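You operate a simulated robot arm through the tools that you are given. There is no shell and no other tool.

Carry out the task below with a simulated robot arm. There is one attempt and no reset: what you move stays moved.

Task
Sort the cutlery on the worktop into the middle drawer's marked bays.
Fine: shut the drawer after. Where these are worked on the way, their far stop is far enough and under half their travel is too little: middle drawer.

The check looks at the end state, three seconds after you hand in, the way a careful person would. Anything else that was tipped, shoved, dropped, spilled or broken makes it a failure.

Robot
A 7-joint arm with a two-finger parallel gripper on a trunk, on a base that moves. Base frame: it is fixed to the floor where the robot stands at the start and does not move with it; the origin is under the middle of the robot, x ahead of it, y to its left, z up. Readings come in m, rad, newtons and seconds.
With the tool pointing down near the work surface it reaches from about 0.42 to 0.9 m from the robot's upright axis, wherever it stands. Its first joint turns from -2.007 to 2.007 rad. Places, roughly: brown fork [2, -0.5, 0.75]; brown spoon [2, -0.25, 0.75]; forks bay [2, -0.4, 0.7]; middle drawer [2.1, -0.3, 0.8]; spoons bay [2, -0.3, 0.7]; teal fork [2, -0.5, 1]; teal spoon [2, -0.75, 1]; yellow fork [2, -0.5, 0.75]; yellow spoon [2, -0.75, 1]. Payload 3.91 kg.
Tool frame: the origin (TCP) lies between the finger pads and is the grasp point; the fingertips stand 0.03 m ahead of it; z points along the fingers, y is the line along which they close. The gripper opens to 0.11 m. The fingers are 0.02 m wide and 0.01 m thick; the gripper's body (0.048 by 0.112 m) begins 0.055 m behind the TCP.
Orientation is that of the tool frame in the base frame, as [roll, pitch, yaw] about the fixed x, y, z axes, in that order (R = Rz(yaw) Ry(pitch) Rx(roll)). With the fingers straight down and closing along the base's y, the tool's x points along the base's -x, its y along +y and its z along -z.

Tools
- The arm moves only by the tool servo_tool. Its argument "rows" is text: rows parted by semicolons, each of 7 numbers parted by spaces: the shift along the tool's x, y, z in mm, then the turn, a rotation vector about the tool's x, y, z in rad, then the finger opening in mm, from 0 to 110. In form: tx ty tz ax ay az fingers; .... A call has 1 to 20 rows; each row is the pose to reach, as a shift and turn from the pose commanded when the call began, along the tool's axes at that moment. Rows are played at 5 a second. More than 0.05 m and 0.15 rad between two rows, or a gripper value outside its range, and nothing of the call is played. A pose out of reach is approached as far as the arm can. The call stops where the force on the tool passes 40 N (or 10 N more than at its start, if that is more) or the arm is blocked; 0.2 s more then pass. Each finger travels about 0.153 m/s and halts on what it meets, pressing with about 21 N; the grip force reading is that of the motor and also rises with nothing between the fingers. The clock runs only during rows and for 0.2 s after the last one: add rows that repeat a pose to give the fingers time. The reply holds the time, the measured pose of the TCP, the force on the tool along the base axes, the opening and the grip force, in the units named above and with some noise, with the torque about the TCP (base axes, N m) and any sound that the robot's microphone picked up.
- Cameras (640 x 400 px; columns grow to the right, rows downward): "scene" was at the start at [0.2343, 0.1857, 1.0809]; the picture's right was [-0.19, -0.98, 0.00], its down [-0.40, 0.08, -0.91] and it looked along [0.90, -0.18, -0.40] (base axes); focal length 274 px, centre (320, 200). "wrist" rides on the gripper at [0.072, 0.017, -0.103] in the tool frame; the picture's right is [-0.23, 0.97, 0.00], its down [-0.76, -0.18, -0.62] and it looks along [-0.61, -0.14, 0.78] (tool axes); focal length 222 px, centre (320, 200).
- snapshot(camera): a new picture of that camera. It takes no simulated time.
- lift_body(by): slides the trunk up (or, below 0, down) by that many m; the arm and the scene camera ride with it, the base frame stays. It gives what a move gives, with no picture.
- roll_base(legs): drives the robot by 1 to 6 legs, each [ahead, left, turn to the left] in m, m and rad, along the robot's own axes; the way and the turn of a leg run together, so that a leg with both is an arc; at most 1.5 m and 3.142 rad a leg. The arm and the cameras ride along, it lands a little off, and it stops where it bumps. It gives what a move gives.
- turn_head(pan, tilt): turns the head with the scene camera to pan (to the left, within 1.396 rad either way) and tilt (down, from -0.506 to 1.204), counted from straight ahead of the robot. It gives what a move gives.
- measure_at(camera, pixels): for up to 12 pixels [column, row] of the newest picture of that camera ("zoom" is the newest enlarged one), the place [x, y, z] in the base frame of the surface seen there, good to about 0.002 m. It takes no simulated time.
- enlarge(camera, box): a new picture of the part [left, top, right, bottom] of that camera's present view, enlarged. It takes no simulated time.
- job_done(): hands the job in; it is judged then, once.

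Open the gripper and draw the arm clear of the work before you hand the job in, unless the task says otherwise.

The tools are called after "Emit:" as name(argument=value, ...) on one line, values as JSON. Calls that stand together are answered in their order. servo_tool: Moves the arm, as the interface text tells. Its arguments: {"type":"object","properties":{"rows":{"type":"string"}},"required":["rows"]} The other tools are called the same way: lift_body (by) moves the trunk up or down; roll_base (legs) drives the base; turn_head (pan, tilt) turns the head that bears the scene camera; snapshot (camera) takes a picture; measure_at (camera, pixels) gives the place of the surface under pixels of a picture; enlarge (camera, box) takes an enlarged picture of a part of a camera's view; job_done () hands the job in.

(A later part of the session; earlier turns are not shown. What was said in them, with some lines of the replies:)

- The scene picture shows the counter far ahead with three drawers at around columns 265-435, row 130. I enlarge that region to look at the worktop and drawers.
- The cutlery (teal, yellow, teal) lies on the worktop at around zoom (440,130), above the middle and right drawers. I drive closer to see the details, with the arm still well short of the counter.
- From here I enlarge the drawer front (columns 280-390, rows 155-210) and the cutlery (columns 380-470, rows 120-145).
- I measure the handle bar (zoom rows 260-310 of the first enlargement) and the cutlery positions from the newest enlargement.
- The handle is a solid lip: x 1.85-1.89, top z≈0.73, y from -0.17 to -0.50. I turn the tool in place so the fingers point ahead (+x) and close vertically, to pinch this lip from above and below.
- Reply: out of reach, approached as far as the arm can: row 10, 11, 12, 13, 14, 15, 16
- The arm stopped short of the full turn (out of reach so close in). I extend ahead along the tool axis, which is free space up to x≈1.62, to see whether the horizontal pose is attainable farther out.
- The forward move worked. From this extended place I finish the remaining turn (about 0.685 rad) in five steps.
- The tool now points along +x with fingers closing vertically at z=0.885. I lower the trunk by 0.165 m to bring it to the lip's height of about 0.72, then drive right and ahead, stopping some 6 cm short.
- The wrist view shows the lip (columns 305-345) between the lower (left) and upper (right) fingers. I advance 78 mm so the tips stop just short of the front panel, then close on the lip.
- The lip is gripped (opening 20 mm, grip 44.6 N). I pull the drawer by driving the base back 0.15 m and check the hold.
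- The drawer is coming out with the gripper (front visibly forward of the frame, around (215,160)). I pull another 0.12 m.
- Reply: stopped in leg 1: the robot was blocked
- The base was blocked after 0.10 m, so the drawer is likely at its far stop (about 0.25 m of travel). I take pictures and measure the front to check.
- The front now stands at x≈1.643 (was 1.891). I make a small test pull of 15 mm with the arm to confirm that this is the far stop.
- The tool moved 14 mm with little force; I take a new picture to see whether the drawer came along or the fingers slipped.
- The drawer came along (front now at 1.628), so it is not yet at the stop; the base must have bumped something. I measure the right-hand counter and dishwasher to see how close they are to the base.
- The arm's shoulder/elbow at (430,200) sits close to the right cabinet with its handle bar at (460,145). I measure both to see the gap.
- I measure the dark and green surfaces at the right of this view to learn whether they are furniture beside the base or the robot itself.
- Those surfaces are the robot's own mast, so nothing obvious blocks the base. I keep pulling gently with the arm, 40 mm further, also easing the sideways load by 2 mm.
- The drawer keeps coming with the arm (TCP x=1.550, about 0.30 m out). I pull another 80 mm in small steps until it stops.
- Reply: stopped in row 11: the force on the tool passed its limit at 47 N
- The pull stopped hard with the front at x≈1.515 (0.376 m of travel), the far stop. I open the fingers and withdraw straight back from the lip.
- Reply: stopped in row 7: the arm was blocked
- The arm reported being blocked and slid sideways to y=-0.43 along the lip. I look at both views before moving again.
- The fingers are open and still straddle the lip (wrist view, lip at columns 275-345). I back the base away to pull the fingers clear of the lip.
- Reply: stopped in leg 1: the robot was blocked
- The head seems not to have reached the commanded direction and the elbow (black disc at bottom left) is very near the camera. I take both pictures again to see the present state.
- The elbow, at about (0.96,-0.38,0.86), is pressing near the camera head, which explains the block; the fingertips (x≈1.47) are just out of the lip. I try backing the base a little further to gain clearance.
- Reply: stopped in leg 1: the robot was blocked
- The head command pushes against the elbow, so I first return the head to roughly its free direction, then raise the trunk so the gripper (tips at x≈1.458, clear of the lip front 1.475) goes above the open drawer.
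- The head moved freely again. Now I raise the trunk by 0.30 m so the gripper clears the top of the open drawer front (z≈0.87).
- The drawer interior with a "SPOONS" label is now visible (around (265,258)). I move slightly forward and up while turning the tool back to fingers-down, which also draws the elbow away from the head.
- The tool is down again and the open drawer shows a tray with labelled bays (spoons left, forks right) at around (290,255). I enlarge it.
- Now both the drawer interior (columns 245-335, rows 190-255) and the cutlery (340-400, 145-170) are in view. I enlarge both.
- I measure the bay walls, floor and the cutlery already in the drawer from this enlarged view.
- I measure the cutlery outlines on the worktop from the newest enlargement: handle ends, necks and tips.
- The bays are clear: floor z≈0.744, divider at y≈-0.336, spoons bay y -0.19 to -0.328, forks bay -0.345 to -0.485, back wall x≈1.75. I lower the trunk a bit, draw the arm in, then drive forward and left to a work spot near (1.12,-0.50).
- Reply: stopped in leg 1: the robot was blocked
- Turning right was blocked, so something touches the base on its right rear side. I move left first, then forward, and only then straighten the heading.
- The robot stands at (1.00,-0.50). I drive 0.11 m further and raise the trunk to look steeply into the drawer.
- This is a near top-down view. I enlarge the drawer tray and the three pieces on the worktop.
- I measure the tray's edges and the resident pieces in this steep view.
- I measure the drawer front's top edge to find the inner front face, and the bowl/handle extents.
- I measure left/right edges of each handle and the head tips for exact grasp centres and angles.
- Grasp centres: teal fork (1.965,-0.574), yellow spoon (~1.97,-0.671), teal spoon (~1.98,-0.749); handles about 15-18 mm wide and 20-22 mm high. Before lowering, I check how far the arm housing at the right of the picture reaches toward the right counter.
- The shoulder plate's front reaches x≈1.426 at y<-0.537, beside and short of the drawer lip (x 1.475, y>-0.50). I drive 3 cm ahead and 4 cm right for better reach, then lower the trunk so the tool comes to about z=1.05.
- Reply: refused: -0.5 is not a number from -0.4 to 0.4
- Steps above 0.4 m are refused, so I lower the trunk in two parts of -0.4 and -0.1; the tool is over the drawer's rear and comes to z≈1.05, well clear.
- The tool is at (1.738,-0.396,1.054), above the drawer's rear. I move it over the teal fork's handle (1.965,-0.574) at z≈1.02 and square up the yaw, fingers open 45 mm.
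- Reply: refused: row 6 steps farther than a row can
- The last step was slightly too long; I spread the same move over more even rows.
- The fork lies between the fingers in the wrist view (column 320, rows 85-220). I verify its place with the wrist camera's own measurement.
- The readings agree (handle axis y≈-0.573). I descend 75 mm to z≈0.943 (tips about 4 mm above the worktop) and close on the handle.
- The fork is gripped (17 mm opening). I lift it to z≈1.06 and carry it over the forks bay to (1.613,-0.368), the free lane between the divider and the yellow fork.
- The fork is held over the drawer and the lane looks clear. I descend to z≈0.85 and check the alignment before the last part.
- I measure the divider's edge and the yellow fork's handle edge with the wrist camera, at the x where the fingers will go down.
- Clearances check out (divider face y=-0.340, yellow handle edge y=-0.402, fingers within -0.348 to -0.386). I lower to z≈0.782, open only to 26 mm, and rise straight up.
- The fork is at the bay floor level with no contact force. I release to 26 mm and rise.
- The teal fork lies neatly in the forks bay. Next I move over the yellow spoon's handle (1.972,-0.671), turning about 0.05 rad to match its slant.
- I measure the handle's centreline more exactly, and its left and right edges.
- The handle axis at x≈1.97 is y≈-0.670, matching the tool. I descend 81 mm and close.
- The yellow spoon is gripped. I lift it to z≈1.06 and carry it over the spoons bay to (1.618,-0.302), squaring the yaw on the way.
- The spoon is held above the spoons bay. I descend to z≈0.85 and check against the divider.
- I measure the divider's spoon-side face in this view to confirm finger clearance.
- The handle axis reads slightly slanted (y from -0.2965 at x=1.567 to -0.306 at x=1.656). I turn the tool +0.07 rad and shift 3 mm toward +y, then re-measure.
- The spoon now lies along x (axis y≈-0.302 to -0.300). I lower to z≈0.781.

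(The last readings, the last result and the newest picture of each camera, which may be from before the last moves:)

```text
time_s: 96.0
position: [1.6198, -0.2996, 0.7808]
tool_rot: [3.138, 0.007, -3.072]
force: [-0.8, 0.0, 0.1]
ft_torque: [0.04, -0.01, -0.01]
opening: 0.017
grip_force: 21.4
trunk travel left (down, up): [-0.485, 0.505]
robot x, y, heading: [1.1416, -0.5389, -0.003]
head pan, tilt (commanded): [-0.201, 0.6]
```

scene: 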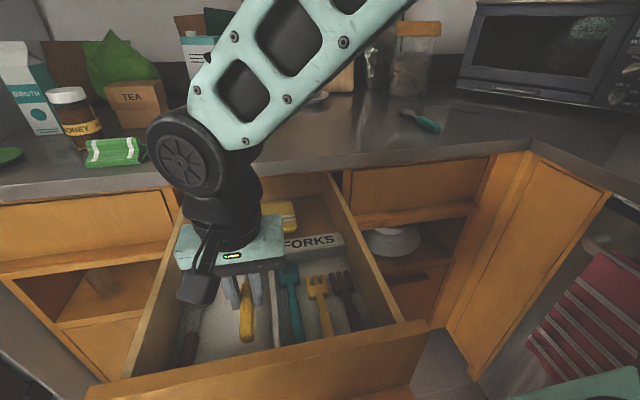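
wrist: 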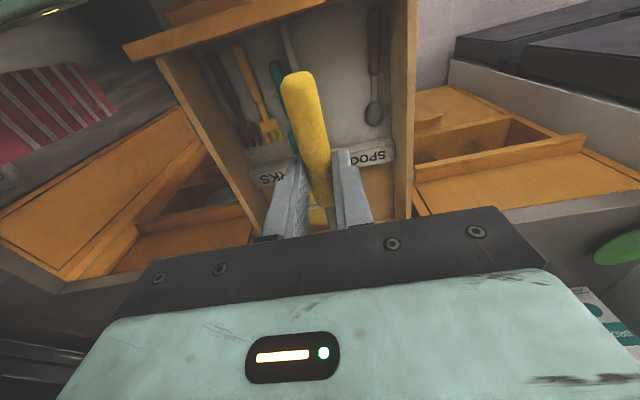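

No contact force; the spoon is at the bay floor. I release to 28 mm and rise straight up.

Emit:
servo_tool(rows="0 0 0 0 0 0 21; 0 0 0 0 0 0 25; 0 0 0 0 0 0 28; 0 0 0 0 0 0 28; 0 0 -10 0 0 0 28; 0 0 -25 0 0 0 28; 0 0 -50 0 0 0 28; 0 0 -90 0 0 0 28; 0 0 -130 0 0 0 30; 0 0 -170 0 0 0 40; 0 0 -210 0 0 0 45; 0 0 -250 0 0 0 45; 0 0 -272 0 0 0 45")

Emit:
snapshot(camera="scene")

Emit:
enlarge(camera="scene", box=[160, 220, 400, 370])

```text
time_s: 98.8
position: [1.616, -0.3008, 1.0521]
tool_rot: [3.138, 0.007, -3.073]
force: [0.6, 0.6, 0.2]
ft_torque: [-0.01, 0.01, 0.01]
opening: 0.0451
grip_force: 0.0
trunk travel left (down, up): [-0.485, 0.505]
robot x, y, heading: [1.143, -0.537, 0.001]
head pan, tilt (commanded): [-0.201, 0.6]
```

```text
taken
```

scene: 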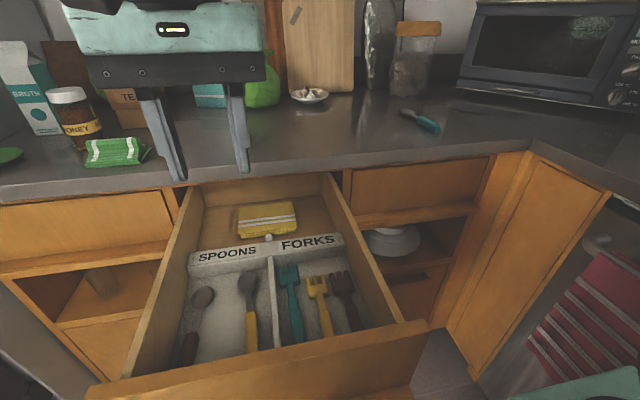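

```text
2.67 times, centred on (280, 295) of scene
```

zoom: 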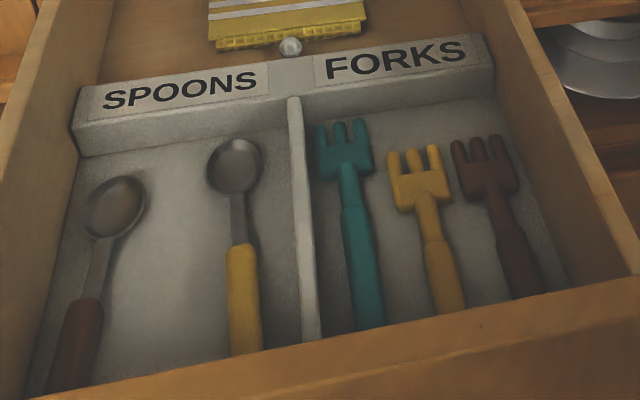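

The yellow spoon lies in the spoons bay. I measure the bowls and handles there for the remaining lane.

Emit:
measure_at(camera="zoom", pixels=[[207, 170], [235, 165], [258, 165], [228, 280], [245, 290], [232, 340], [143, 190], [115, 210], [103, 310], [85, 330], [180, 330], [165, 200]])

```text
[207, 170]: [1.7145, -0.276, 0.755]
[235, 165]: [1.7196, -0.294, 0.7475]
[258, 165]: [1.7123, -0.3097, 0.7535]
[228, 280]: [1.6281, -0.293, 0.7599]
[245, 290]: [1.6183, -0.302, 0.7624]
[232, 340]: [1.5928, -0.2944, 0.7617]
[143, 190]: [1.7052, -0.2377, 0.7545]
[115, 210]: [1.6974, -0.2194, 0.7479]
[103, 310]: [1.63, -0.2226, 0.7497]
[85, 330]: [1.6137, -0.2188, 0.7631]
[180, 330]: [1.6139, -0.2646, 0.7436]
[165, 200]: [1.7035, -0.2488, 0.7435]
```

The gap between the brown and yellow bowls is only about 38 mm (y -0.238 to -0.276), tight for the teal spoon's 34 mm bowl. I go back down on the yellow spoon, and will turn it slightly so its bowl shifts toward the divider.

Emit:
servo_tool(rows="0 0 30 0 0 0 28; 0 0 70 0 0 0 28; 0 0 110 0 0 0 28; 0 0 150 0 0 0 28; 0 0 190 0 0 0 28; 0 0 225 0 0 0 28; 0 0 250 0 0 0 28; 0 0 272 0 0 0 28; 0 0 272 0 0 0 28; 0 0 272 0 0 0 15; 0 0 272 0 0 0 0; 0 0 272 0 0 0 0; 0 0 272 0 0 0 0")

```text
time_s: 101.6
position: [1.6191, -0.2985, 0.781]
tool_rot: [3.138, 0.006, -3.073]
force: [0.1, -0.9, -1.0]
ft_torque: [0.02, 0.03, -0.07]
opening: 0.017
grip_force: 20.4
trunk travel left (down, up): [-0.485, 0.505]
robot x, y, heading: [1.1427, -0.5384, -0.001]
head pan, tilt (commanded): [-0.201, 0.6]
```

The spoon is gripped again. I lift 6 mm, turn it -0.12 rad with a 2 mm shift toward the divider, set it down and release.

Emit:
servo_tool(rows="0 0 -6 0 0 0 0; 0 -1 -6 0 0 0.06 0; 0 -2 -6 0 0 0.12 0; 0 -2 -6 0 0 0.12 0; 0 -2 -1 0 0 0.12 0; 0 -2 0 0 0 0.12 0; 0 -2 0 0 0 0.12 22; 0 -2 0 0 0 0.12 27; 0 -2 0 0 0 0.12 27; 0 -2 -10 0 0 0.12 27; 0 -2 -30 0 0 0.12 27; 0 -2 -60 0 0 0.12 27; 0 -2 -100 0 0 0.12 27; 0 -2 -140 0 0 0.12 35; 0 -2 -180 0 0 0.12 45; 0 -2 -220 0 0 0.12 45; 0 -2 -260 0 0 0.12 45; 0 -2 -275 0 0 0.12 45")

Emit:
snapshot(camera="scene")

Emit:
enlarge(camera="scene", box=[160, 220, 400, 370])

Emit:
measure_at(camera="zoom", pixels=[[215, 170], [240, 165], [265, 165], [228, 280], [245, 290], [232, 340], [143, 190]])

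```text
time_s: 105.4
position: [1.6173, -0.3035, 1.054]
tool_rot: [3.137, 0.007, 3.091]
force: [0.0, 0.2, 0.5]
ft_torque: [0.02, -0.02, 0.01]
opening: 0.0448
grip_force: 0.0
trunk travel left (down, up): [-0.485, 0.505]
robot x, y, heading: [1.1443, -0.5407, -0.001]
head pan, tilt (commanded): [-0.201, 0.6]
```

```text
taken
```

scene: 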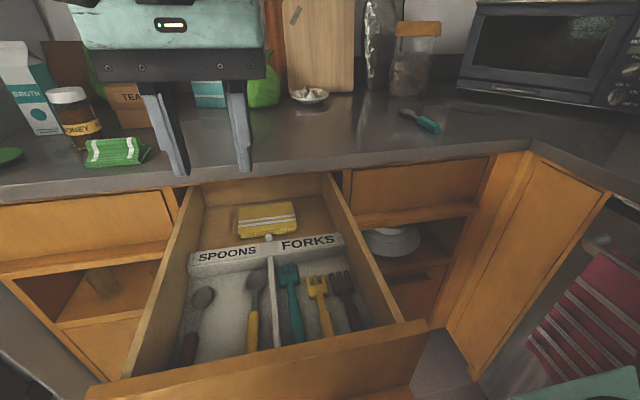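

```text
2.67 times, centred on (280, 295) of scene
```

zoom: 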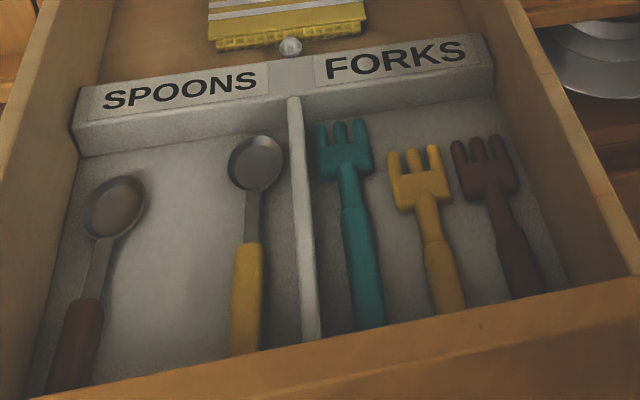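

```text
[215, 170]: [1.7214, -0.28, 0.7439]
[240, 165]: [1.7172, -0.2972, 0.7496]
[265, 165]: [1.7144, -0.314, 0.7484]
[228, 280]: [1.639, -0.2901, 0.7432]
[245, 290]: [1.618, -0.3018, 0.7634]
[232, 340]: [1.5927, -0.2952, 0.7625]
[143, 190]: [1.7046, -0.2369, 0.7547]
```

The yellow bowl now sits closer to the divider, leaving about 50 mm (y -0.238 to -0.288). I move over the teal spoon's handle at (1.985,-0.748).

Emit:
servo_tool(rows="-30 -32.7 0 0 0 -0.01 45; -60 -65.4 0 0 0 -0.02 45; -90 -98 0 0 0 -0.03 45; -120 -131 0 0 0 -0.04 45; -150 -164 0 0 0 -0.05 45; -180 -196 0 0 0 -0.06 45; -210 -229 0 0 0 -0.07 45; -240 -262 0 0 0 -0.08 45; -270 -294 0 0 0 -0.08 45; -300 -327 0 0 0 -0.08 45; -330 -360 5 0 0 -0.08 45; -360 -392.6 12 0 0 -0.08 45; -390 -425.3 24 0 0 -0.08 45; -390 -425.3 24 0 0 -0.08 45")

Emit:
snapshot(camera="wrist")

```text
time_s: 108.4
position: [1.9859, -0.7476, 1.0324]
tool_rot: [3.135, 0.008, -3.113]
force: [-0.1, -0.4, 0.1]
ft_torque: [0.01, 0.01, -0.01]
opening: 0.0449
grip_force: 0.0
trunk travel left (down, up): [-0.485, 0.505]
robot x, y, heading: [1.1462, -0.5454, -0.002]
head pan, tilt (commanded): [-0.201, 0.6]
```

```text
taken
```

wrist: 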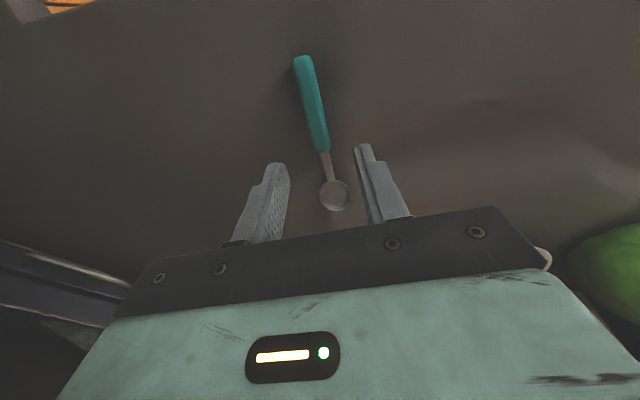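

The teal spoon is centred between the fingers (column 315, rows 55-210). I measure its axis.

Emit:
measure_at(camera="wrist", pixels=[[300, 80], [306, 80], [315, 80], [307, 110], [313, 110], [321, 110], [314, 140], [320, 140], [328, 140], [303, 60], [335, 195]])

```text
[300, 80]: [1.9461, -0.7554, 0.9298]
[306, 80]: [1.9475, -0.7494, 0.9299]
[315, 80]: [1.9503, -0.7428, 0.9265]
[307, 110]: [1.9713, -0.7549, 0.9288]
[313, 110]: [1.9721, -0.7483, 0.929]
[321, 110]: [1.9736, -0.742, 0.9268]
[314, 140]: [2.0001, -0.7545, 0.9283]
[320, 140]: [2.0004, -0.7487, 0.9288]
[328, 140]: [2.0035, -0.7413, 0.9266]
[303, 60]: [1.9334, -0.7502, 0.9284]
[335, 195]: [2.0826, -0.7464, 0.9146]
```

The axis is y≈-0.7485, right under the tool. I descend 89 mm and close.

Emit:
servo_tool(rows="0 -1 25 0 0 0 45; 0 -1 50 0 0 0 45; 0 -1 72 0 0 0 45; 0 -1 89 0 0 0 45; 0 -1 89 0 0 0 45; 0 -1 89 0 0 0 25; 0 -1 89 0 0 0 10; 0 -1 89 0 0 0 0; 0 -1 89 0 0 0 0; 0 -1 89 0 0 0 0")

Emit:
snapshot(camera="wrist")

```text
time_s: 110.6
position: [1.9853, -0.7472, 0.9426]
tool_rot: [3.137, 0.006, -3.111]
force: [-0.2, 0.1, 0.5]
ft_torque: [0.0, 0.0, -0.02]
opening: 0.0171
grip_force: 21.0
trunk travel left (down, up): [-0.485, 0.505]
robot x, y, heading: [1.1409, -0.5411, -0.001]
head pan, tilt (commanded): [-0.201, 0.6]
```

```text
taken
```

wrist: 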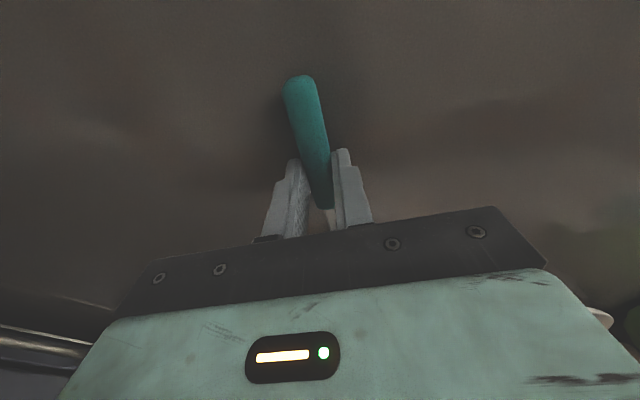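

The teal spoon is gripped. I lift it and carry it over the spoons bay's middle lane at (1.618,-0.262).

Emit:
servo_tool(rows="0 0 -20 0 0 0 0; 0 0 -55 0 0 0 0; 0 0 -90 0 0 0 0; 0 0 -117 0 0 0 0; 25.2 35.5 -117 0 0 0 0; 50.3 71 -117 0 0 0 0; 75.5 106.5 -117 0 0 0 0; 100.6 142 -117 0 0 0 0; 125.8 177.4 -117 0 0 0 0; 151 213 -117 0 0 -0.01 0; 176 248.4 -117 0 0 -0.02 0; 201.3 284 -117 0 0 -0.03 0; 226.4 319.4 -117 0 0 -0.03 0; 251.6 355 -117 0 0 -0.03 0; 276.8 390.3 -117 0 0 -0.03 0; 302 425.8 -117 0 0 -0.03 0; 327 461.3 -117 0 0 -0.03 0; 352.2 496.8 -117 0 0 -0.03 0; 352.2 496.8 -117 0 0 -0.03 0")

Emit:
servo_tool(rows="0 0 30 0 0 0 0; 0 0 60 0 0 0 0; 0 0 90 0 0 0 0; 0 0 120 0 0 0 0; 0 0 150 0 0 0 0; 0 0 180 0 0 0 0; 0 0 205 0 0 0 0; 0 0 205 0 0 0 0")

Emit:
snapshot(camera="wrist")

Emit:
enlarge(camera="wrist", box=[220, 40, 420, 240])

```text
time_s: 114.6
position: [1.6176, -0.2604, 1.0607]
tool_rot: [3.136, 0.008, -3.083]
force: [0.0, -0.1, -0.9]
ft_torque: [0.03, 0.06, 0.02]
opening: 0.0168
grip_force: 20.3
trunk travel left (down, up): [-0.485, 0.505]
robot x, y, heading: [1.1467, -0.5397, -0.002]
head pan, tilt (commanded): [-0.201, 0.6]
```

```text
time_s: 116.4
position: [1.619, -0.2622, 0.855]
tool_rot: [3.135, 0.01, -3.083]
force: [1.1, -0.2, 0.0]
ft_torque: [-0.03, 0.05, -0.01]
opening: 0.017
grip_force: 21.2
trunk travel left (down, up): [-0.485, 0.505]
robot x, y, heading: [1.1474, -0.5429, 0.001]
head pan, tilt (commanded): [-0.201, 0.6]
```

```text
taken
```

wrist: 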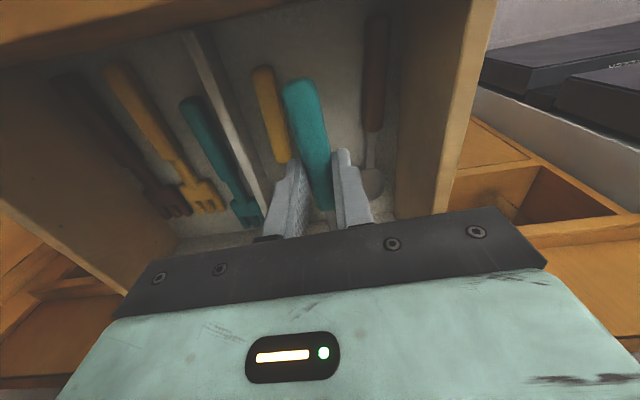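

```text
2.00 times, centred on (320, 140) of wrist
```

zoom: 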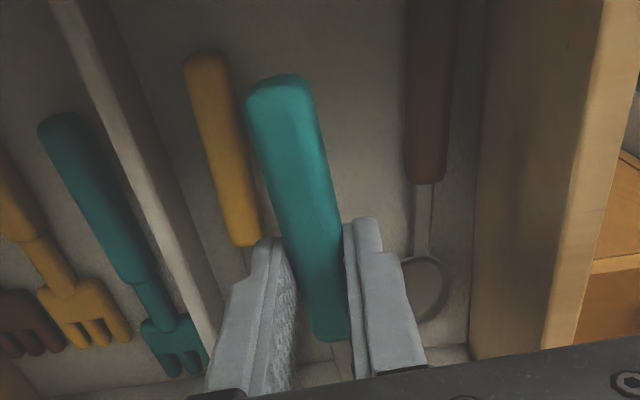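

I measure the teal handle's axis and the neighbours' edges in this view.

Emit:
measure_at(camera="zoom", pixels=[[260, 110], [282, 100], [305, 100], [275, 190], [303, 190], [330, 190], [300, 280], [322, 270], [345, 275], [255, 220], [405, 170], [403, 265]])

```text
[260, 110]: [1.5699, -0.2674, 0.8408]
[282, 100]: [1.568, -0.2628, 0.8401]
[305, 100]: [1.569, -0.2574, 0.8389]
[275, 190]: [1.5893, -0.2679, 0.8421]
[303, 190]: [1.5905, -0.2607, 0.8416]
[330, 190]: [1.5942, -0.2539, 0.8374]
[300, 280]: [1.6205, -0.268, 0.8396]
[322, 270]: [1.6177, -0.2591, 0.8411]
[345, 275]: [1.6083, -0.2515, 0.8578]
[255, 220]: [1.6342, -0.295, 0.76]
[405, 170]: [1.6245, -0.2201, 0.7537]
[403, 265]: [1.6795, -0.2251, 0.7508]
```

The spoon's axis leans so the bowl would be near y=-0.256, while the gap centre is -0.263. I turn -0.06 rad and shift 2 mm, then lower to z≈0.781.

Emit:
servo_tool(rows="0 -2 0 0 0 0.06 0; 0 -2 0 0 0 0.06 0; 0 -2 20 0 0 0.06 0; 0 -2 40 0 0 0.06 0; 0 -2 60 0 0 0.06 0; 0 -2 74 0 0 0.06 0; 0 -2 74 0 0 0.06 0")

Emit:
snapshot(camera="wrist")

```text
time_s: 118.0
position: [1.6194, -0.2623, 0.7806]
tool_rot: [3.136, 0.008, 3.14]
force: [-0.3, -0.4, -0.4]
ft_torque: [0.0, 0.05, 0.0]
opening: 0.0171
grip_force: 21.2
trunk travel left (down, up): [-0.485, 0.505]
robot x, y, heading: [1.1497, -0.5419, 0.001]
head pan, tilt (commanded): [-0.201, 0.6]
```

```text
taken
```

wrist: 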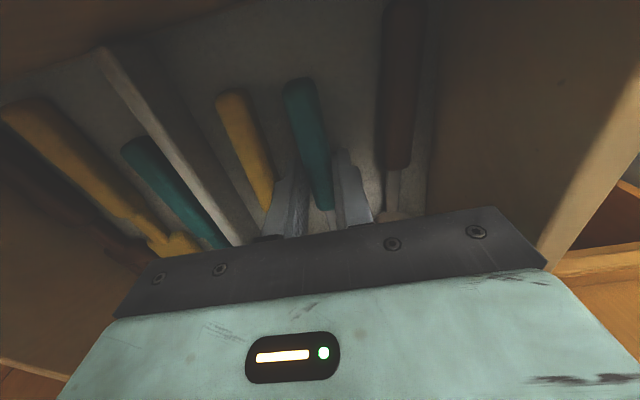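

The teal spoon is down between its neighbours with no contact force. I release to 28 mm and rise straight up.

Emit:
servo_tool(rows="0 0 0 0 0 0 21; 0 0 0 0 0 0 25; 0 0 0 0 0 0 28; 0 0 0 0 0 0 28; 0 0 -10 0 0 0 28; 0 0 -25 0 0 0 28; 0 0 -50 0 0 0 28; 0 0 -90 0 0 0 28; 0 0 -130 0 0 0 30; 0 0 -170 0 0 0 40; 0 0 -210 0 0 0 50; 0 0 -250 0 0 0 60; 0 0 -290 0 0 0 60; 0 0 -320 0 0 0 60")

Emit:
snapshot(camera="scene")

Emit:
enlarge(camera="scene", box=[160, 220, 400, 370])

```text
time_s: 121.0
position: [1.619, -0.2664, 1.1008]
tool_rot: [3.135, 0.007, 3.141]
force: [0.2, -0.2, 0.3]
ft_torque: [0.0, 0.04, -0.02]
opening: 0.0601
grip_force: 0.0
trunk travel left (down, up): [-0.485, 0.505]
robot x, y, heading: [1.1438, -0.5368, -0.001]
head pan, tilt (commanded): [-0.201, 0.6]
```

```text
taken
```

scene: 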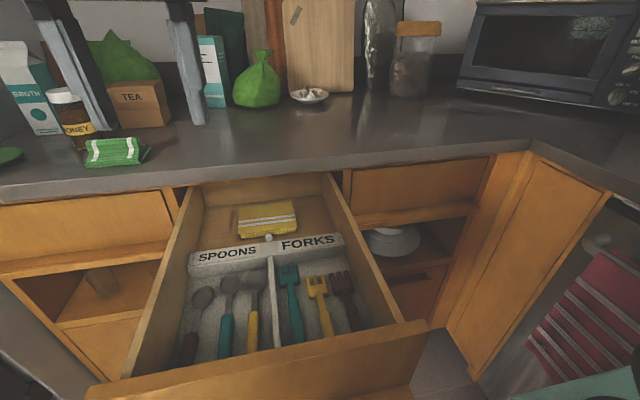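

```text
2.67 times, centred on (280, 295) of scene
```

zoom: 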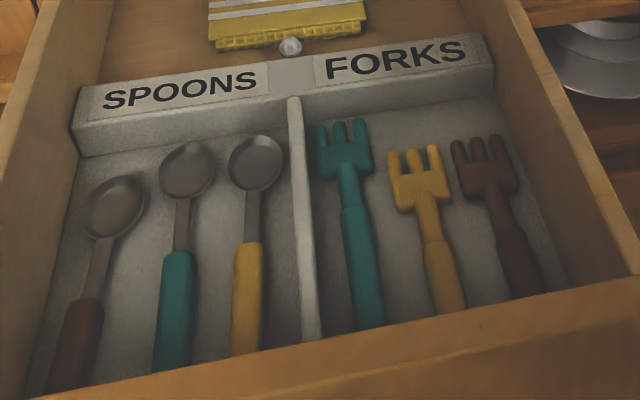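

All three pieces lie in the right bays, side by side with the residents, and the worktop is clear of cutlery. Now I raise the tool a bit more, and back the base off to the left-rear to make room for pushing the drawer shut.

Emit:
roll_base(legs=[[-0.34, 0.12, 0.0]])

Emit:
turn_head(pan=0.1, tilt=0.5)

Emit:
snapshot(camera="scene")

```text
time_s: 123.3
position: [1.2744, -0.1434, 1.1013]
tool_rot: [3.137, 0.006, -3.137]
force: [0.1, -0.5, -0.2]
ft_torque: [-0.01, -0.01, -0.04]
opening: 0.0599
grip_force: 0.0
trunk travel left (down, up): [-0.485, 0.505]
robot x, y, heading: [0.802, -0.4196, -0.0]
head pan, tilt (commanded): [-0.201, 0.6]
```

```text
time_s: 124.1
position: [1.2764, -0.144, 1.1007]
tool_rot: [3.137, 0.008, -3.139]
force: [-0.1, 0.0, 0.1]
ft_torque: [0.02, 0.01, 0.0]
opening: 0.0602
grip_force: 0.0
trunk travel left (down, up): [-0.485, 0.505]
robot x, y, heading: [0.8039, -0.4204, -0.001]
head pan, tilt (commanded): [0.099, 0.499]
```

```text
taken
```

scene: 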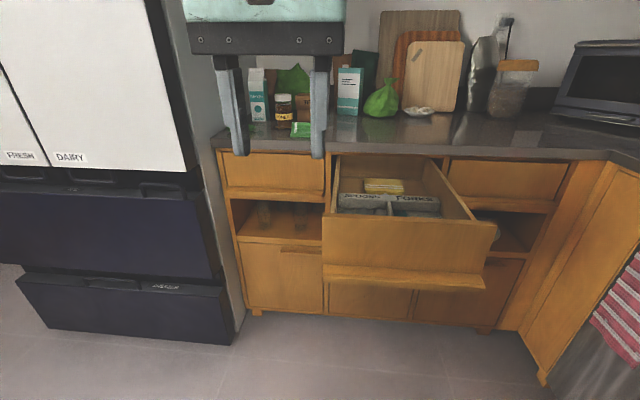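

I bring the closed fingers ahead of the drawer's middle at (1.38,-0.335,1.0) and tilt the tool 45° forward for pushing.

Emit:
servo_tool(rows="-17 -32 17 0 0 0 40; -35 -64 33 0 0 0 20; -52 -96 50 0 0 0 0; -70 -128 67 0 -0.13 0 0; -87 -160 83 0 -0.26 0 0; -104 -191 100 0 -0.39 0 0; -104 -191 100 0 -0.52 0 0; -104 -191 100 0 -0.65 0 0; -104 -191 100 0 -0.785 0 0; -104 -191 100 0 -0.785 0 0")

Emit:
snapshot(camera="scene")

```text
time_s: 126.3
position: [1.3814, -0.3346, 1.0]
tool_rot: [3.133, 0.796, 3.138]
force: [0.3, 0.6, 0.3]
ft_torque: [-0.04, 0.02, 0.0]
opening: 0.0
grip_force: 20.8
trunk travel left (down, up): [-0.485, 0.505]
robot x, y, heading: [0.8065, -0.4223, 0.003]
head pan, tilt (commanded): [0.099, 0.499]
```

```text
taken
```

scene: 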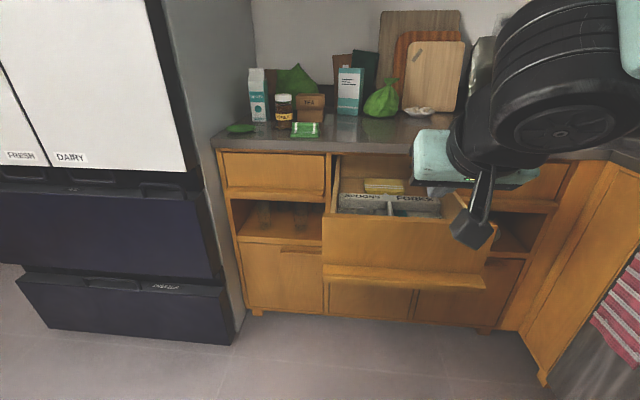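

The tool now points forward-down at 45°. I lower it in front of the drawer to z≈0.80 and bring the tips close to the panel, above the lip.

Emit:
servo_tool(rows="26 0 31 0 0 0 0; 52 0 62 0 0 0 0; 77 0 93 0 0 0 0; 103 0 123 0 0 0 0; 129 0 154 0 0 0 0; 112 0 172 0 0 0 0; 95 0 190 0 0 0 0; 77 0 207 0 0 0 0; 77 0 207 0 0 0 0")

Emit:
snapshot(camera="scene")

Emit:
snapshot(camera="wrist")

```text
time_s: 128.3
position: [1.4734, -0.3311, 0.7984]
tool_rot: [3.134, 0.791, 3.138]
force: [-0.4, -0.3, 0.1]
ft_torque: [0.01, -0.01, -0.03]
opening: 0.0002
grip_force: 20.7
trunk travel left (down, up): [-0.485, 0.505]
robot x, y, heading: [0.8019, -0.4205, -0.001]
head pan, tilt (commanded): [0.099, 0.499]
```

```text
taken
```

scene: 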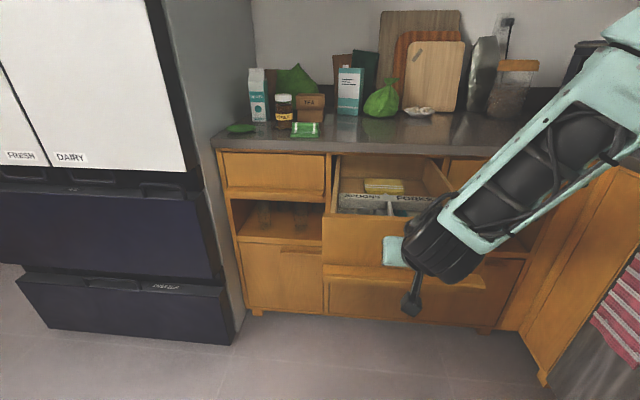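

```text
taken
```

wrist: 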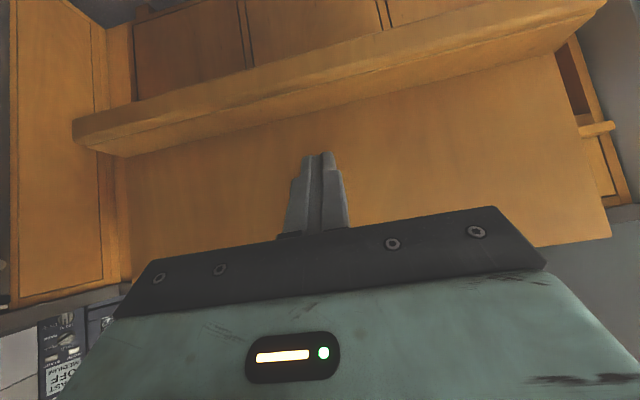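

The closed fingertips stand just in front of the panel above the lip. I push by driving the base 0.15 m ahead and check the drawer.

Emit:
roll_base(legs=[[0.15, 0.0, 0.0]])

Emit:
snapshot(camera="scene")

Emit:
measure_at(camera="scene", pixels=[[340, 230], [340, 265], [380, 290], [430, 225]])

```text
time_s: 129.7
position: [1.626, -0.3318, 0.7986]
tool_rot: [3.133, 0.792, 3.139]
force: [-0.7, 0.1, -0.4]
ft_torque: [-0.01, 0.0, 0.02]
opening: 0.0
grip_force: 20.7
trunk travel left (down, up): [-0.485, 0.505]
robot x, y, heading: [0.9576, -0.4198, 0.001]
head pan, tilt (commanded): [0.099, 0.499]
```

```text
taken
```

scene: 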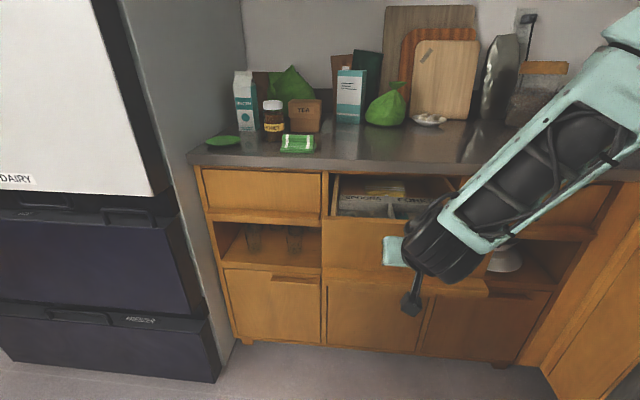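

```text
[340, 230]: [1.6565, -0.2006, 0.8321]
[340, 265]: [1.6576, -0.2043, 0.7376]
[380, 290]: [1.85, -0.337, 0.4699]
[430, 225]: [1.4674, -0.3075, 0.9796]
```

The drawer is closing (front now x≈1.657). I push 0.15 m further with the base, leaving the last part for the arm.

Emit:
roll_base(legs=[[0.15, 0.0, 0.0]])

Emit:
snapshot(camera="scene")

Emit:
measure_at(camera="scene", pixels=[[340, 230], [340, 265], [330, 200]])

```text
time_s: 131.1
position: [1.7789, -0.3315, 0.7998]
tool_rot: [3.132, 0.792, 3.138]
force: [-0.3, 0.0, 0.0]
ft_torque: [0.0, 0.03, 0.01]
opening: 0.0002
grip_force: 21.2
trunk travel left (down, up): [-0.485, 0.505]
robot x, y, heading: [1.1119, -0.4195, 0.002]
head pan, tilt (commanded): [0.099, 0.499]
```

```text
taken
```

scene: 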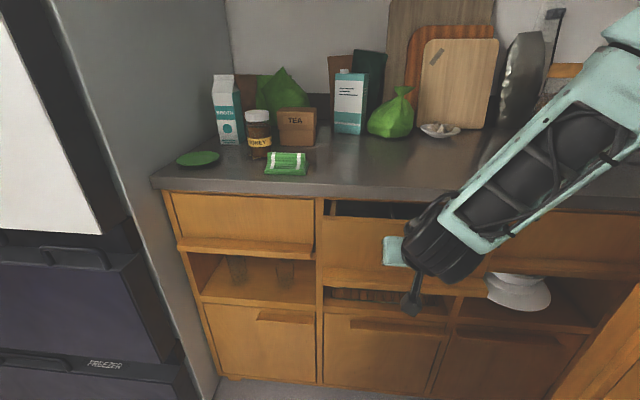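

```text
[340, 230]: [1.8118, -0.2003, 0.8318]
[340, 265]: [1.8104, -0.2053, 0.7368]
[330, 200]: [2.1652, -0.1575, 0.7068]
```

The front stands at x≈1.811, 8 cm from shut. I push the rest slowly with the arm along base +x, up to 86 mm, letting the force stop catch the closed drawer.

Emit:
servo_tool(rows="-7 0 7.1 0 0 0 0; -14 0 14.2 0 0 0 0; -21 0 21.4 0 0 0 0; -28 0 28.5 0 0 0 0; -35 0 35.6 0 0 0 0; -42 0 42.7 0 0 0 0; -48 0 48.8 0 0 0 0; -52 0 52.9 0 0 0 0; -55 0 55.9 0 0 0 0; -57.5 0 58.5 0 0 0 0; -60.5 0 61.5 0 0 0 0; -60.5 0 61.5 0 0 0 0")

Emit:
snapshot(camera="scene")

Emit:
measure_at(camera="scene", pixels=[[340, 235], [345, 255], [390, 220], [250, 215], [320, 225]])

```text
time_s: 133.6
position: [1.8615, -0.3297, 0.7971]
tool_rot: [3.13, 0.787, -3.141]
force: [-10.8, -1.6, 4.8]
ft_torque: [-0.02, 0.02, -0.06]
opening: 0.0
grip_force: 21.0
trunk travel left (down, up): [-0.485, 0.505]
robot x, y, heading: [1.105, -0.418, -0.003]
head pan, tilt (commanded): [0.099, 0.499]
stopped in row 12: the force on the tool passed its limit at 42 N (the readings are from after the stop); the commanded pose is now the measured one
```

```text
taken
```

scene: 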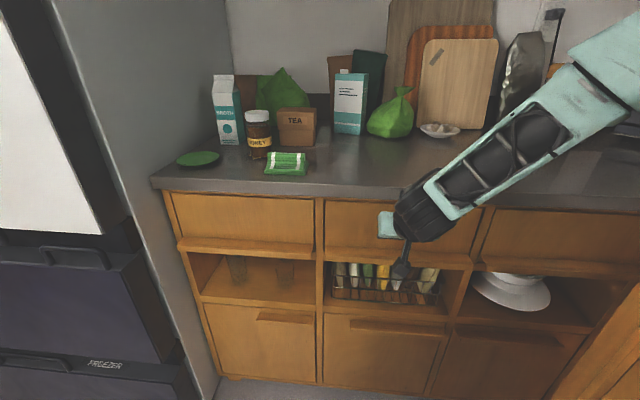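

```text
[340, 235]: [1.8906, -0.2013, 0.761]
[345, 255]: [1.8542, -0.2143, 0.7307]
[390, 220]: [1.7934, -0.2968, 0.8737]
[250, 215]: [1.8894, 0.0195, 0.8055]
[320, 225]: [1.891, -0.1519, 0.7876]
```

The drawer front is at x=1.8906, flush with its neighbours, and pressing gave 42 N: it is shut. I draw the tool straight back off the panel and then back the base away.

Emit:
servo_tool(rows="7 0 -7.1 0 0 0 0; 21 0 -21.4 0 0 0 0; 35 0 -35.6 0 0 0 0; 49 0 -49.8 0 0 0 0; 56 0 -57 0 0 0 0; 56 0 -57 0 0 0 0")

Emit:
roll_base(legs=[[-0.3, 0.0, 0.0]])

Emit:
snapshot(camera="scene")

```text
time_s: 135.0
position: [1.7822, -0.3287, 0.7988]
tool_rot: [3.133, 0.788, 3.14]
force: [-0.1, 0.0, 0.2]
ft_torque: [0.01, -0.02, 0.0]
opening: 0.0
grip_force: 20.7
trunk travel left (down, up): [-0.485, 0.505]
robot x, y, heading: [1.1065, -0.4169, 0.001]
head pan, tilt (commanded): [0.099, 0.499]
```

```text
time_s: 137.1
position: [1.4735, -0.3286, 0.7976]
tool_rot: [3.133, 0.788, -3.14]
force: [0.3, 0.9, -0.7]
ft_torque: [-0.02, 0.01, -0.02]
opening: 0.0001
grip_force: 20.7
trunk travel left (down, up): [-0.485, 0.505]
robot x, y, heading: [0.8009, -0.4201, 0.011]
head pan, tilt (commanded): [0.099, 0.499]
```

```text
taken
```

scene: 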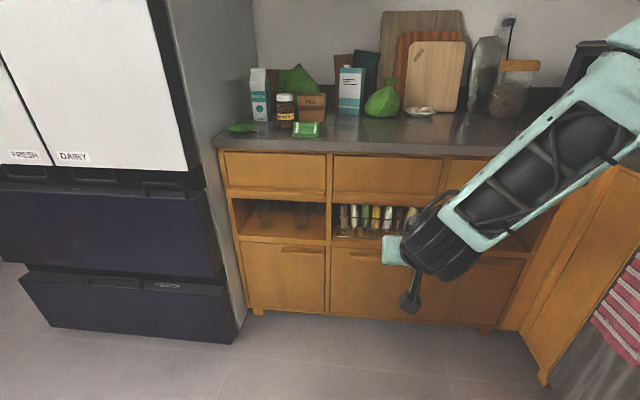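

The middle drawer is flush shut. I open the gripper and lift the tool back to a fingers-down pose clear of everything.

Emit:
servo_tool(rows="-20 0 -20 0 0.1 0 20; -40 0 -40 0 0.2 0 40; -60 0 -60 0 0.3 0 60; -80 0 -80 0 0.4 0 80; -100 0 -100 0 0.5 0 100; -110 0 -110 0 0.6 0 110; -110 0 -110 0 0.7 0 110; -110 0 -110 0 0.785 0 110; -110 0 -110 0 0.785 0 110")

Emit:
turn_head(pan=-0.2, tilt=0.45)

Emit:
snapshot(camera="scene")

Emit:
turn_head(pan=-1.396, tilt=0.7)

Emit:
snapshot(camera="scene")

```text
time_s: 139.1
position: [1.4738, -0.3304, 0.9527]
tool_rot: [3.136, 0.0, -3.133]
force: [0.3, 0.2, 0.9]
ft_torque: [0.01, -0.03, 0.01]
opening: 0.1101
grip_force: 0.1
trunk travel left (down, up): [-0.485, 0.505]
robot x, y, heading: [0.8026, -0.4199, 0.009]
head pan, tilt (commanded): [0.099, 0.499]
```

```text
time_s: 139.8
position: [1.4725, -0.33, 0.9527]
tool_rot: [3.135, 0.002, -3.134]
force: [0.6, 0.0, 0.7]
ft_torque: [0.0, 0.01, -0.02]
opening: 0.1097
grip_force: 0.0
trunk travel left (down, up): [-0.485, 0.505]
robot x, y, heading: [0.798, -0.4181, 0.006]
head pan, tilt (commanded): [-0.201, 0.45]
```

```text
taken
```

scene: 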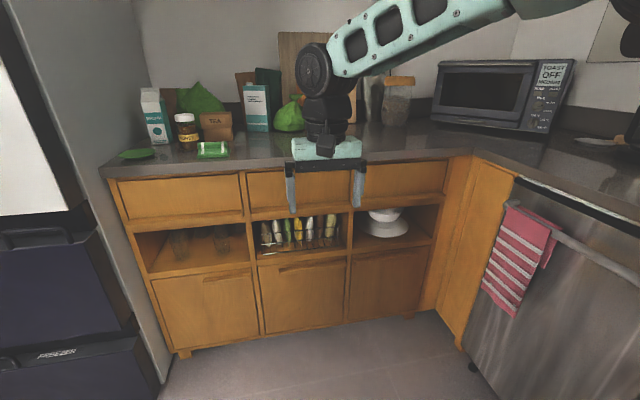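

```text
time_s: 141.2
position: [1.4731, -0.3292, 0.9521]
tool_rot: [3.137, 0.002, -3.134]
force: [0.1, -0.6, 0.9]
ft_torque: [0.01, 0.01, 0.0]
opening: 0.11
grip_force: 0.1
trunk travel left (down, up): [-0.485, 0.505]
robot x, y, heading: [0.7983, -0.4211, 0.009]
head pan, tilt (commanded): [-1.396, 0.7]
```

```text
taken
```

scene: 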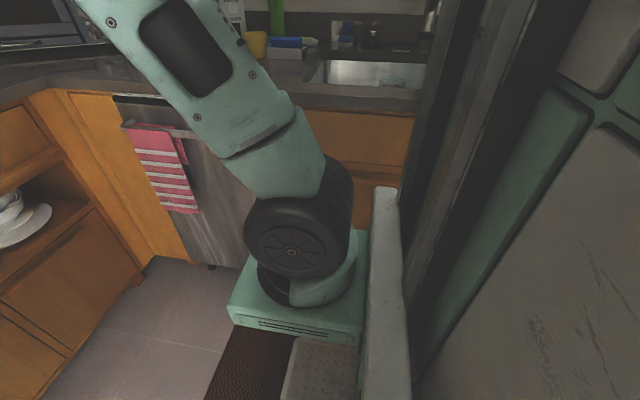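

Nothing nearby looks disturbed. I back the robot away to near its starting place for a last overview of the kitchen.

Emit:
roll_base(legs=[[-0.7, 0.35, 0.0]])

Emit:
turn_head(pan=-0.25, tilt=0.4)

Emit:
snapshot(camera="scene")

Emit:
enlarge(camera="scene", box=[240, 60, 460, 200])

Emit:
turn_head(pan=-1.1, tilt=0.5)

Emit:
snapshot(camera="scene")

```text
time_s: 145.4
position: [0.7726, 0.0151, 0.9532]
tool_rot: [3.138, 0.002, -3.13]
force: [-0.7, -0.6, 0.2]
ft_torque: [0.02, 0.02, -0.03]
opening: 0.1099
grip_force: 0.0
trunk travel left (down, up): [-0.485, 0.505]
robot x, y, heading: [0.0923, -0.0803, 0.015]
head pan, tilt (commanded): [-1.396, 0.7]
```

```text
time_s: 146.8
position: [0.772, 0.0161, 0.9531]
tool_rot: [3.136, 0.003, -3.128]
force: [-0.1, -0.5, 1.0]
ft_torque: [0.0, -0.04, 0.01]
opening: 0.1101
grip_force: 0.0
trunk travel left (down, up): [-0.485, 0.505]
robot x, y, heading: [0.0984, -0.076, 0.01]
head pan, tilt (commanded): [-0.25, 0.4]
```

```text
taken
```

scene: 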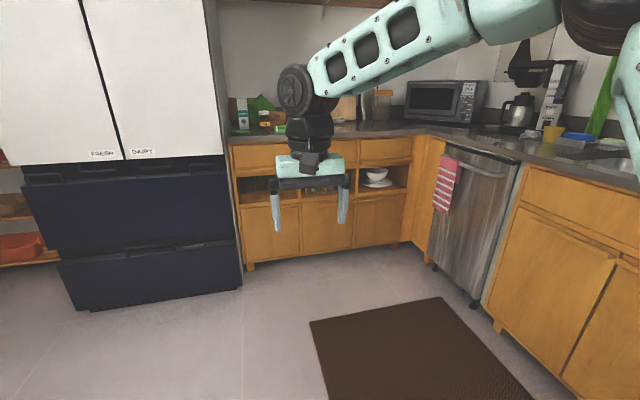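

```text
2.86 times, centred on (350, 130) of scene
```

zoom: 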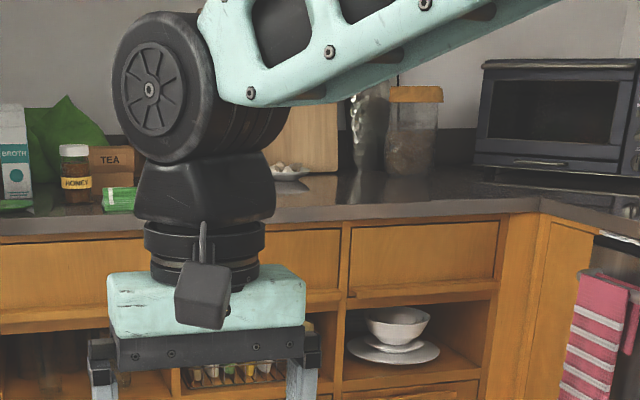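

```text
time_s: 148.0
position: [0.7737, 0.0152, 0.9528]
tool_rot: [3.136, 0.002, -3.13]
force: [0.9, -0.5, 0.4]
ft_torque: [0.03, 0.03, -0.02]
opening: 0.1099
grip_force: 0.1
trunk travel left (down, up): [-0.485, 0.505]
robot x, y, heading: [0.0962, -0.0778, 0.009]
head pan, tilt (commanded): [-1.1, 0.499]
```

```text
taken
```

scene: 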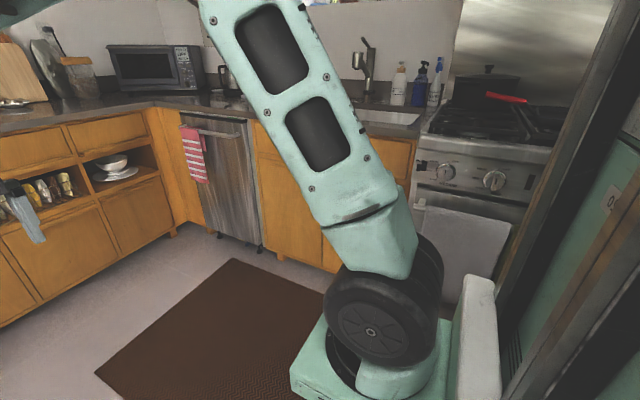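

The obstacle on the right rear was the stove's front. I enlarge it to make sure nothing there was moved, and check the drawer front once more.

Emit:
enlarge(camera="scene", box=[400, 60, 560, 300])

Emit:
turn_head(pan=-0.45, tilt=0.35)

Emit:
snapshot(camera="scene")

```text
1.67 times, centred on (480, 180) of scene
```

zoom: 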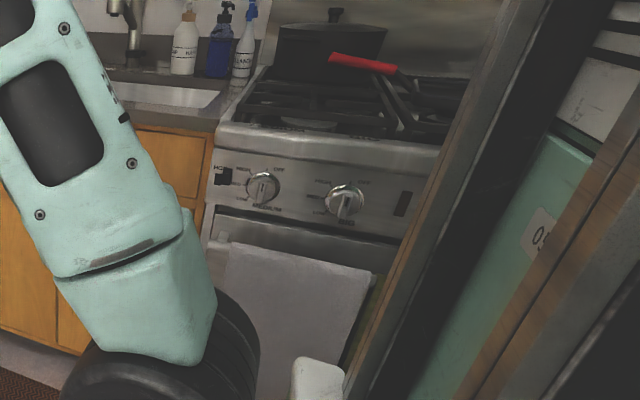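

```text
time_s: 149.0
position: [0.7723, 0.0161, 0.953]
tool_rot: [3.138, 0.002, -3.13]
force: [0.7, 0.5, -0.1]
ft_torque: [-0.02, 0.02, -0.01]
opening: 0.1097
grip_force: 0.0
trunk travel left (down, up): [-0.485, 0.505]
robot x, y, heading: [0.0983, -0.0807, 0.007]
head pan, tilt (commanded): [-0.45, 0.351]
```

```text
taken
```

scene: 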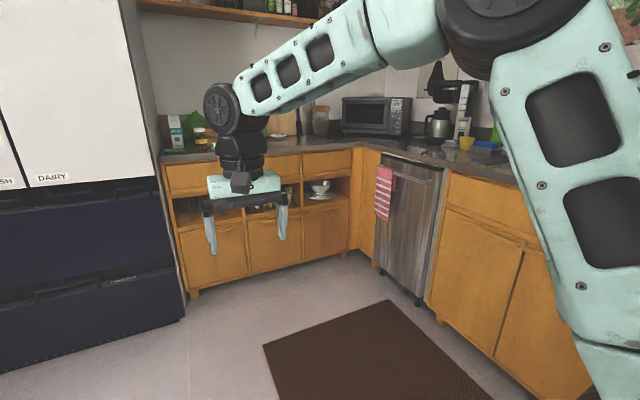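

The stove, its pot and the hanging towel look undisturbed. One last measurement of the drawer fronts behind the gripper.

Emit:
enlarge(camera="scene", box=[160, 130, 370, 260])

Emit:
measure_at(camera="scene", pixels=[[190, 175], [280, 166], [290, 164], [275, 165], [330, 160], [295, 172]])

```text
3.05 times, centred on (265, 195) of scene
```

zoom: 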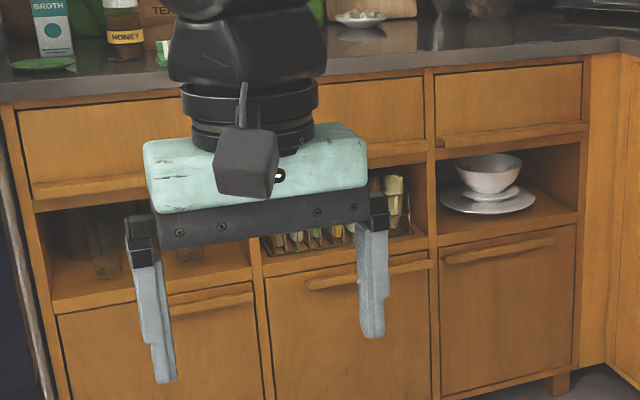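

```text
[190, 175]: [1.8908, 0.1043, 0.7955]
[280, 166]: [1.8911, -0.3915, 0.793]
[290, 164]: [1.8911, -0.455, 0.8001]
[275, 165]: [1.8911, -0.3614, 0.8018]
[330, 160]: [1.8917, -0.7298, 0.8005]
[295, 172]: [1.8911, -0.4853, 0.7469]
```

The middle drawer's front (x=1.8911) is flush with its neighbours (1.8908 and 1.8917). All the cutlery is in its bays, the gripper is open and the arm is clear, so I hand in the job.

Emit:
job_done()

```text
The job is handed in.
```

The three pieces of cutlery from the worktop are in the middle drawer, and I have handed the job in. The teal fork is in the forks bay, and the yellow spoon and teal spoon are in the spoons bay. They lie beside the pieces that were already there.

- **Drawer:** I pulled it out to its far stop, about 0.38 m, before sorting. It is now shut, with its front flush with the drawers on either side.
- **Bump:** While I was backing up with the drawer, the base was blocked on its right rear side, most likely by the front of the stove. I looked at the stove afterwards, and its pot and the hanging towel looked undisturbed.
- **Elbow:** During the same stretch the arm's elbow pressed against the robot's head for a moment before I freed it.
- **End state:** The gripper is open and the arm is clear of the work, with the robot back near its starting place. I saw nothing else tipped or moved.
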